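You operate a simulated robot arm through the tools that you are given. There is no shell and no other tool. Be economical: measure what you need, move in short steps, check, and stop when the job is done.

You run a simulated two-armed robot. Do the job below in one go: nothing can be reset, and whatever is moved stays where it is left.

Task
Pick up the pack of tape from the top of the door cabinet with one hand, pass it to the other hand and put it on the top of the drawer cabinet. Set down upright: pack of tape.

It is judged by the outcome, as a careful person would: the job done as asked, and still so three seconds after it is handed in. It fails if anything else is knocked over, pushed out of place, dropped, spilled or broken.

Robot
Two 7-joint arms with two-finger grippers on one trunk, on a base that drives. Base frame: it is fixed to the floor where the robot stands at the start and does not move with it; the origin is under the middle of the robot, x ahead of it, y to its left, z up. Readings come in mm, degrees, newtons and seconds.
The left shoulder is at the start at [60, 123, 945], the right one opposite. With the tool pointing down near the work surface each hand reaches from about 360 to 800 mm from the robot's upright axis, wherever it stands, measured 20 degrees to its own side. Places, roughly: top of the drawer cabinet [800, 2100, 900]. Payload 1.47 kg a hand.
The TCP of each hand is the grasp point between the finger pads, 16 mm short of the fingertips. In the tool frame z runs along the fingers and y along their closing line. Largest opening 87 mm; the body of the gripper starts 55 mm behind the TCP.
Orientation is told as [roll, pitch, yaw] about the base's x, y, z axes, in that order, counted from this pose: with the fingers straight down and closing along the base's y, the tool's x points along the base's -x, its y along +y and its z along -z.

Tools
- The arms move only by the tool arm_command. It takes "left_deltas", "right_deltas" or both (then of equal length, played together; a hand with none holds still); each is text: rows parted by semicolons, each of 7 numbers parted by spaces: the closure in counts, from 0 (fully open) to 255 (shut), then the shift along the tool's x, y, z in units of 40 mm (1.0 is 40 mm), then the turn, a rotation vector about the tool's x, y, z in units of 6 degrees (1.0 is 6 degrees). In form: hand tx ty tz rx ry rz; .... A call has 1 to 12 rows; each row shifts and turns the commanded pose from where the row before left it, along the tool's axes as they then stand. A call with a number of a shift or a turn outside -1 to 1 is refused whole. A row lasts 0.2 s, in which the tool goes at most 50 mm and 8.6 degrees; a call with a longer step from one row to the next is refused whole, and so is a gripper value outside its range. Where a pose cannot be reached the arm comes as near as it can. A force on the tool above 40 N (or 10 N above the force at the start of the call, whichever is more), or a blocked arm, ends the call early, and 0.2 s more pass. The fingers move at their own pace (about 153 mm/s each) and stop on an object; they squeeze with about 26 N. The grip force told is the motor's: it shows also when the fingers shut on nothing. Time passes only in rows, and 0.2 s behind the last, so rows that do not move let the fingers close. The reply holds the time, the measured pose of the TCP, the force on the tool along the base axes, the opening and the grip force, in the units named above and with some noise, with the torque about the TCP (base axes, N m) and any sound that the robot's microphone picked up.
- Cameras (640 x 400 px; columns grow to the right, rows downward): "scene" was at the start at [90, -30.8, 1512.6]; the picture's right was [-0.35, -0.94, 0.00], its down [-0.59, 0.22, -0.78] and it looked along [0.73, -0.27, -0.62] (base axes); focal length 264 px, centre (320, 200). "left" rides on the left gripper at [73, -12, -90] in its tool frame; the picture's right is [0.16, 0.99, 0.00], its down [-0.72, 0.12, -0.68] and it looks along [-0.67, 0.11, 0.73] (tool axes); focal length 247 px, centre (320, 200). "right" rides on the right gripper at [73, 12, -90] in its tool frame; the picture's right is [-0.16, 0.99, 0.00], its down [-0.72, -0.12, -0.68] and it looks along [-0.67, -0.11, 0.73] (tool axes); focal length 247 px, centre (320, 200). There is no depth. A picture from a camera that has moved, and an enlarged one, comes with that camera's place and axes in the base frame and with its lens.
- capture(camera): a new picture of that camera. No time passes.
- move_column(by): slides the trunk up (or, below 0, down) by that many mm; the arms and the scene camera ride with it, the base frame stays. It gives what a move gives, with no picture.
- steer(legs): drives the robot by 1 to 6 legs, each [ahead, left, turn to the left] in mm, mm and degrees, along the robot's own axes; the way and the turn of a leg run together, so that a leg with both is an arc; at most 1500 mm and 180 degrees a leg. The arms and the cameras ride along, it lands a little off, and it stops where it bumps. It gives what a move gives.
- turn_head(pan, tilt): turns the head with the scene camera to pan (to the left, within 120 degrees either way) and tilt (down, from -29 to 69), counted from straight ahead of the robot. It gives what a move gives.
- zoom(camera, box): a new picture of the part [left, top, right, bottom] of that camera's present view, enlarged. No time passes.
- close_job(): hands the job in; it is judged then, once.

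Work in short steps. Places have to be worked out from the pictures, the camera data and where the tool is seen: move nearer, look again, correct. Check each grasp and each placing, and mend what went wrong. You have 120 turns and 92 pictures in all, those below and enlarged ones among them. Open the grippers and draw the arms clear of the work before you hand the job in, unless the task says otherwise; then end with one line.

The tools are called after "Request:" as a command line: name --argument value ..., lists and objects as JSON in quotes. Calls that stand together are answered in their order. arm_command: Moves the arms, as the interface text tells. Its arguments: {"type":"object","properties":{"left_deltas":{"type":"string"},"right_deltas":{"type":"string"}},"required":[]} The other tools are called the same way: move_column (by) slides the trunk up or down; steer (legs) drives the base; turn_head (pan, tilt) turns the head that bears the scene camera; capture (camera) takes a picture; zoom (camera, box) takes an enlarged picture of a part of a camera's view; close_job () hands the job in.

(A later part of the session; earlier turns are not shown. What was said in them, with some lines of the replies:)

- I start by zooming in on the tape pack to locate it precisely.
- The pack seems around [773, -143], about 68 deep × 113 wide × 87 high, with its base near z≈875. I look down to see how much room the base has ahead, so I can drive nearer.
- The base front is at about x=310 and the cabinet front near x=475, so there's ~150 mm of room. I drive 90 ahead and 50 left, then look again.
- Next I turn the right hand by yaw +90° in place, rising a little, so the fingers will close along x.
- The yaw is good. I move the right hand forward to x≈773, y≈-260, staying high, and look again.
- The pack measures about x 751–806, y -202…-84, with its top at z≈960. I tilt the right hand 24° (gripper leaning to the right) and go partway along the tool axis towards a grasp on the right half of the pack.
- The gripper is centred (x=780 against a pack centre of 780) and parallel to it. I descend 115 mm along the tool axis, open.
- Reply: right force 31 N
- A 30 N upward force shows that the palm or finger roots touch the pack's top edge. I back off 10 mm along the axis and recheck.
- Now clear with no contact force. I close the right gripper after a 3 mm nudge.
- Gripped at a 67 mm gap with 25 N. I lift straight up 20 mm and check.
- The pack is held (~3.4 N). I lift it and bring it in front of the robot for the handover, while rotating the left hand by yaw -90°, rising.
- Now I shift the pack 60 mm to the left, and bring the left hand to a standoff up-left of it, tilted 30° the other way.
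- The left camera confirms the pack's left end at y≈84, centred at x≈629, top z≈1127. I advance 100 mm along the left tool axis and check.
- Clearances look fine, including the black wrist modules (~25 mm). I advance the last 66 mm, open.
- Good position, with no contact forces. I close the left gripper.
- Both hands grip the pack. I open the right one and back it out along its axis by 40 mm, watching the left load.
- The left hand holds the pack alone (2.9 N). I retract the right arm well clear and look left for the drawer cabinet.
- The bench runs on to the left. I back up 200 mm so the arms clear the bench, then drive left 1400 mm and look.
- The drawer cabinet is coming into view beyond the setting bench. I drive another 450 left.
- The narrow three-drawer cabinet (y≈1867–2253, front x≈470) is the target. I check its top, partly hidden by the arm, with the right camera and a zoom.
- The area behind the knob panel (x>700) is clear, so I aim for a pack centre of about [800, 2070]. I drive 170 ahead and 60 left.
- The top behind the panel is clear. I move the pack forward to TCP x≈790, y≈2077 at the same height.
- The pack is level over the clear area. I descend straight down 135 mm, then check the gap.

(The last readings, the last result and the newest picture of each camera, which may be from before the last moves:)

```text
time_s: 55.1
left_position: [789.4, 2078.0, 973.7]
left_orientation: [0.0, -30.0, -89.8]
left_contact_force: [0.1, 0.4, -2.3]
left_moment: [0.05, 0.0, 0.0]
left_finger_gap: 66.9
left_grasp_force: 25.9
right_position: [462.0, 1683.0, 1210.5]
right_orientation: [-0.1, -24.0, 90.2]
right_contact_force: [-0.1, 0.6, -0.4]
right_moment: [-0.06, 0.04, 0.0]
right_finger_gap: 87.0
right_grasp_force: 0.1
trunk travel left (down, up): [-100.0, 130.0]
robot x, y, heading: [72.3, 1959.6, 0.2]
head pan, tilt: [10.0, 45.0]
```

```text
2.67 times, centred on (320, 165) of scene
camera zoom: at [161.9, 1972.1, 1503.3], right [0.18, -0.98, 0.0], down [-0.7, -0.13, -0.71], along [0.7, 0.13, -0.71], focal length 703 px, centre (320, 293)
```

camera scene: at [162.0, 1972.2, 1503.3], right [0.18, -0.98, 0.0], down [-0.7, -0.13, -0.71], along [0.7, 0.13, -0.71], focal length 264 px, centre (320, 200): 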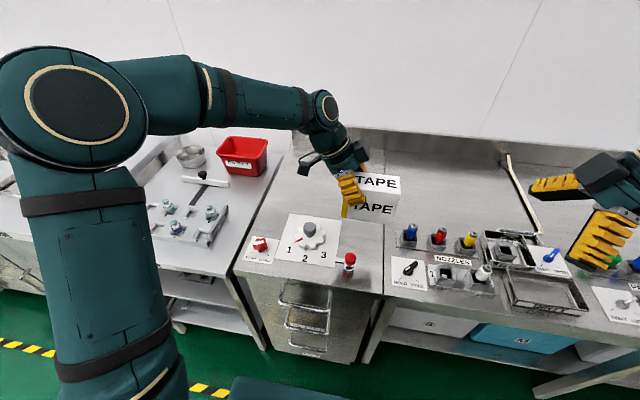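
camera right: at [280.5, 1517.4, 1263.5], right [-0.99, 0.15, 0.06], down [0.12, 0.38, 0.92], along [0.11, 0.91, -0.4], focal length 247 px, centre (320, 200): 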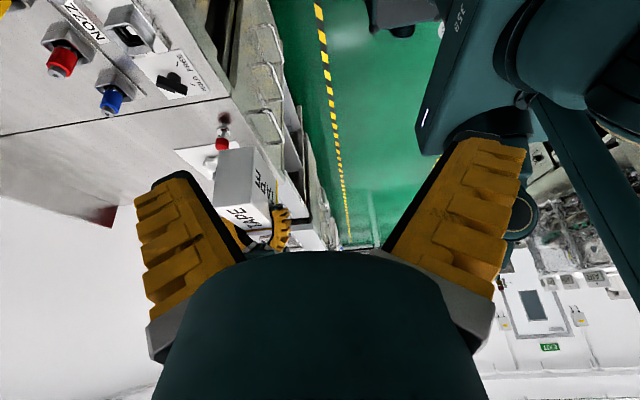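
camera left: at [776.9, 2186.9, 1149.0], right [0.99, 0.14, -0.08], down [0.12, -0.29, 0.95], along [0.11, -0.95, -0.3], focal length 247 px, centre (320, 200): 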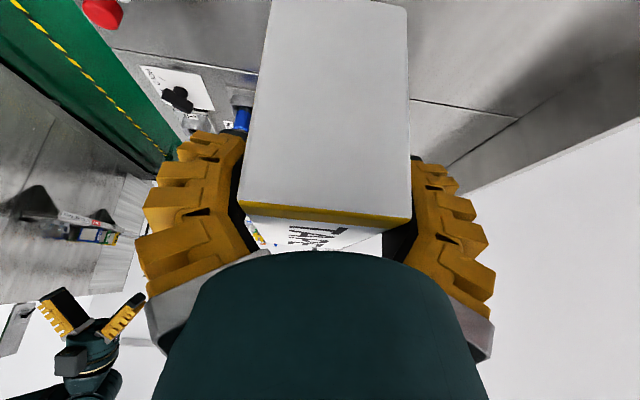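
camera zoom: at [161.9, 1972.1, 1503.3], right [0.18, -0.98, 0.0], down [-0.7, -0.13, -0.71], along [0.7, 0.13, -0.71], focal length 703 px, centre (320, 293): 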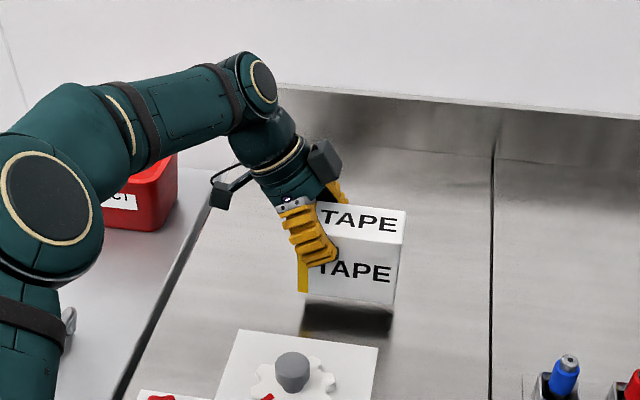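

About 35 mm remains. I go down 27 mm slowly.

Request:
arm_command --left_deltas "255 0.068 0 0.117 0 0 0;255 0.068 0 0.117 0 0 0;255 0.068 0 0.117 0 0 0;255 0.068 0 0.117 0 0 0;255 0.068 0 0.117 0 0 0;255 0 0 0 0 0 0"

Request:
zoom --camera "scene" --box '[260, 140, 380, 215]'

```text
time_s: 56.5
left_position: [789.9, 2077.3, 946.2]
left_orientation: [-0.1, -30.1, -89.8]
left_contact_force: [-0.1, 0.0, -3.3]
left_moment: [0.08, 0.01, 0.02]
left_finger_gap: 66.6
left_grasp_force: 25.5
right_position: [462.7, 1682.3, 1210.6]
right_orientation: [0.0, -24.1, 90.1]
right_contact_force: [-0.1, 1.0, 0.2]
right_moment: [0.03, -0.01, -0.06]
right_finger_gap: 87.1
right_grasp_force: 0.0
trunk travel left (down, up): [-100.0, 130.0]
robot x, y, heading: [69.0, 1960.6, 0.1]
head pan, tilt: [10.0, 45.0]
```

```text
5.33 times, centred on (320, 178) of scene
camera zoom: at [162.1, 1972.2, 1503.3], right [0.18, -0.98, 0.0], down [-0.7, -0.13, -0.71], along [0.7, 0.13, -0.71], focal length 1407 px, centre (320, 320)
```

zoom: 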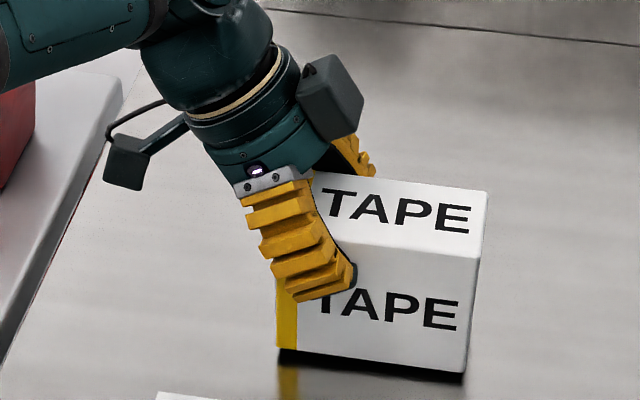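

Only a few millimetres remain. I lower in 2 mm steps, 6 mm in all, and read the force.

Request:
arm_command --left_deltas "255 0.025 0 0.043 0 0 0;255 0.025 0 0.043 0 0 0;255 0.025 0 0.043 0 0 0;255 0 0 0 0 0 0"

Request:
zoom --camera "scene" --box '[260, 140, 380, 215]'

```text
time_s: 57.5
left_position: [789.6, 2077.6, 942.5]
left_orientation: [0.1, -30.1, -89.8]
left_contact_force: [-1.7, -0.4, 4.6]
left_moment: [-0.53, -0.11, -0.06]
left_finger_gap: 66.6
left_grasp_force: 26.2
right_position: [462.5, 1683.4, 1210.5]
right_orientation: [0.0, -24.0, 90.2]
right_contact_force: [0.3, 0.3, 0.7]
right_moment: [-0.02, -0.01, 0.01]
right_finger_gap: 87.0
right_grasp_force: 0.0
trunk travel left (down, up): [-100.0, 130.0]
robot x, y, heading: [71.2, 1957.7, 0.1]
head pan, tilt: [10.0, 45.0]
```

```text
5.33 times, centred on (320, 178) of scene
camera zoom: at [161.1, 1972.3, 1503.4], right [0.18, -0.98, 0.0], down [-0.7, -0.13, -0.71], along [0.7, 0.13, -0.71], focal length 1407 px, centre (320, 320)
```

zoom: 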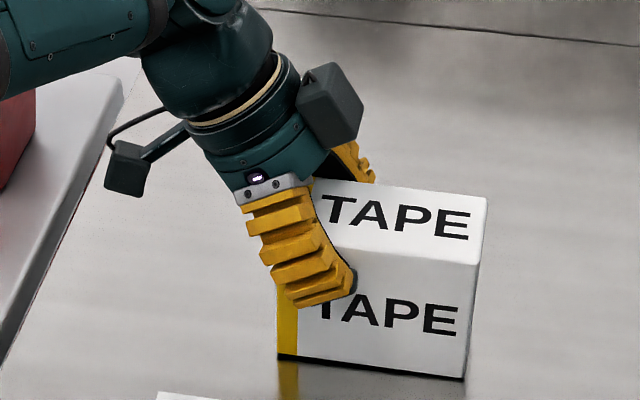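

The pack is in contact with the top (about 7 N). I open the left gripper gradually and back out along the tool axis.

Request:
arm_command --left_deltas "190 0 0 0 0 0 0;120 0 0 0 0 0 0;50 0 0 0 0 0 0;0 0 0 0 0 0 0;0 0 0 0 0 0 0"

Request:
capture --camera "left"

Request:
zoom --camera "scene" --box '[260, 140, 380, 215]'

```text
time_s: 58.7
left_position: [788.6, 2077.3, 940.1]
left_orientation: [0.0, -30.1, -89.8]
left_contact_force: [-0.3, -0.6, -0.2]
left_moment: [-0.01, 0.0, 0.0]
left_finger_gap: 86.9
left_grasp_force: 0.1
right_position: [463.7, 1683.3, 1211.4]
right_orientation: [0.0, -24.0, 90.3]
right_contact_force: [-0.2, 1.2, 0.3]
right_moment: [0.01, 0.0, 0.01]
right_finger_gap: 87.1
right_grasp_force: 0.0
trunk travel left (down, up): [-100.0, 130.0]
robot x, y, heading: [73.3, 1957.8, 0.4]
head pan, tilt: [10.0, 45.0]
```

```text
56 pictures are left
camera left: at [778.0, 2186.1, 980.1], right [0.99, 0.14, -0.08], down [0.12, -0.29, 0.95], along [0.11, -0.95, -0.3], focal length 247 px, centre (320, 200)
```

left: 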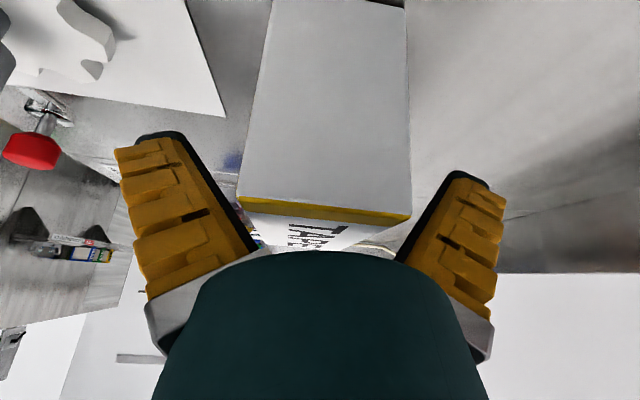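

```text
5.33 times, centred on (320, 178) of scene
camera zoom: at [161.9, 1972.2, 1503.3], right [0.18, -0.98, 0.0], down [-0.7, -0.13, -0.71], along [0.7, 0.13, -0.71], focal length 1407 px, centre (320, 320)
```

zoom: 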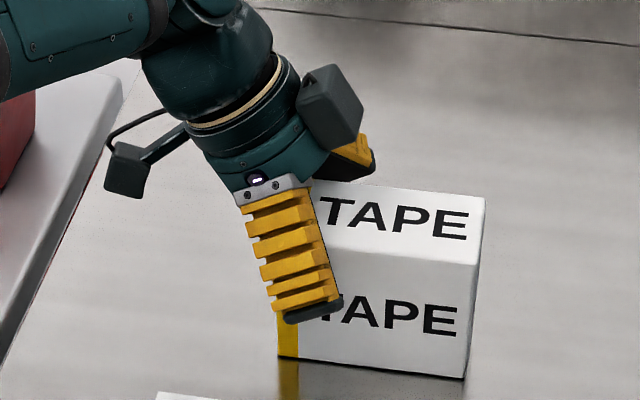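

The fingers are clear on both sides. I back out 130 mm along the axis, rise, then draw back towards the robot.

Request:
arm_command --left_deltas "0 0 0 -0.4 0 0 0;0 0 0 -0.6 0 0 0;0 0 0 -0.75 0 0 0;0 0 0 -0.75 0 0 0;0 0 0 -0.75 0 0 0;0 0 0 -0.75 0 0 0;0 0 -0.8 -0.3 0 0 0;0 0 -0.8 0 0 0 0;0 0 -0.8 0 0 0 0;0 0 -0.8 0 0 0 0;0 0 -0.8 0 0 0 0;0 0 0 0 0 0 0"

Request:
capture --camera "scene"

Request:
zoom --camera "scene" --box '[240, 120, 400, 220]'

```text
time_s: 61.3
left_position: [628.9, 2161.5, 1088.9]
left_orientation: [-0.1, -30.0, -89.8]
left_contact_force: [0.1, 0.5, -0.3]
left_moment: [0.01, 0.0, -0.01]
left_finger_gap: 86.9
left_grasp_force: 0.1
right_position: [463.6, 1682.6, 1209.5]
right_orientation: [0.0, -24.0, 90.1]
right_contact_force: [0.5, 0.5, -0.1]
right_moment: [0.03, 0.02, -0.01]
right_finger_gap: 87.2
right_grasp_force: 0.1
trunk travel left (down, up): [-100.0, 130.0]
robot x, y, heading: [72.3, 1954.5, 0.3]
head pan, tilt: [10.0, 45.0]
```

```text
54 pictures are left
camera scene: at [162.7, 1972.2, 1503.2], right [0.18, -0.98, 0.0], down [-0.7, -0.13, -0.71], along [0.7, 0.13, -0.71], focal length 264 px, centre (320, 200)
```

scene: 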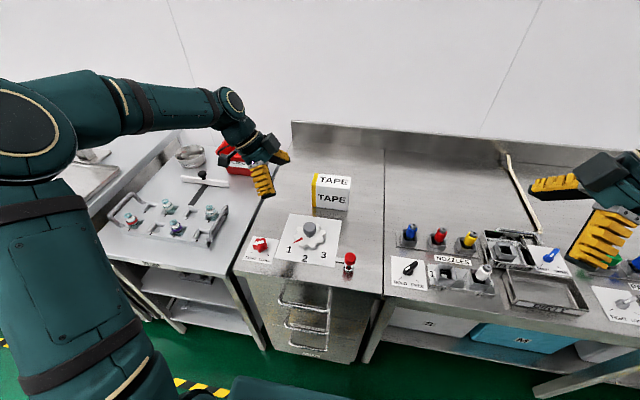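

```text
4.00 times, centred on (320, 170) of scene
camera zoom: at [162.7, 1972.2, 1503.2], right [0.18, -0.98, 0.0], down [-0.7, -0.13, -0.71], along [0.7, 0.13, -0.71], focal length 1055 px, centre (320, 320)
```

zoom: 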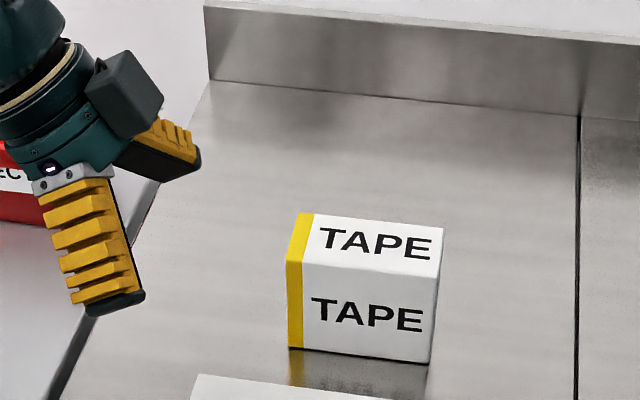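

The pack stands upright and flat on the drawer cabinet, both grippers are open and clear, and nothing else has been disturbed. I hand in.

Request:
close_job

```text
The job is handed in.
```

The pack of tape was picked up with the right hand, passed to the left, and now stands upright on top of the drawer cabinet; both grippers are open and clear.
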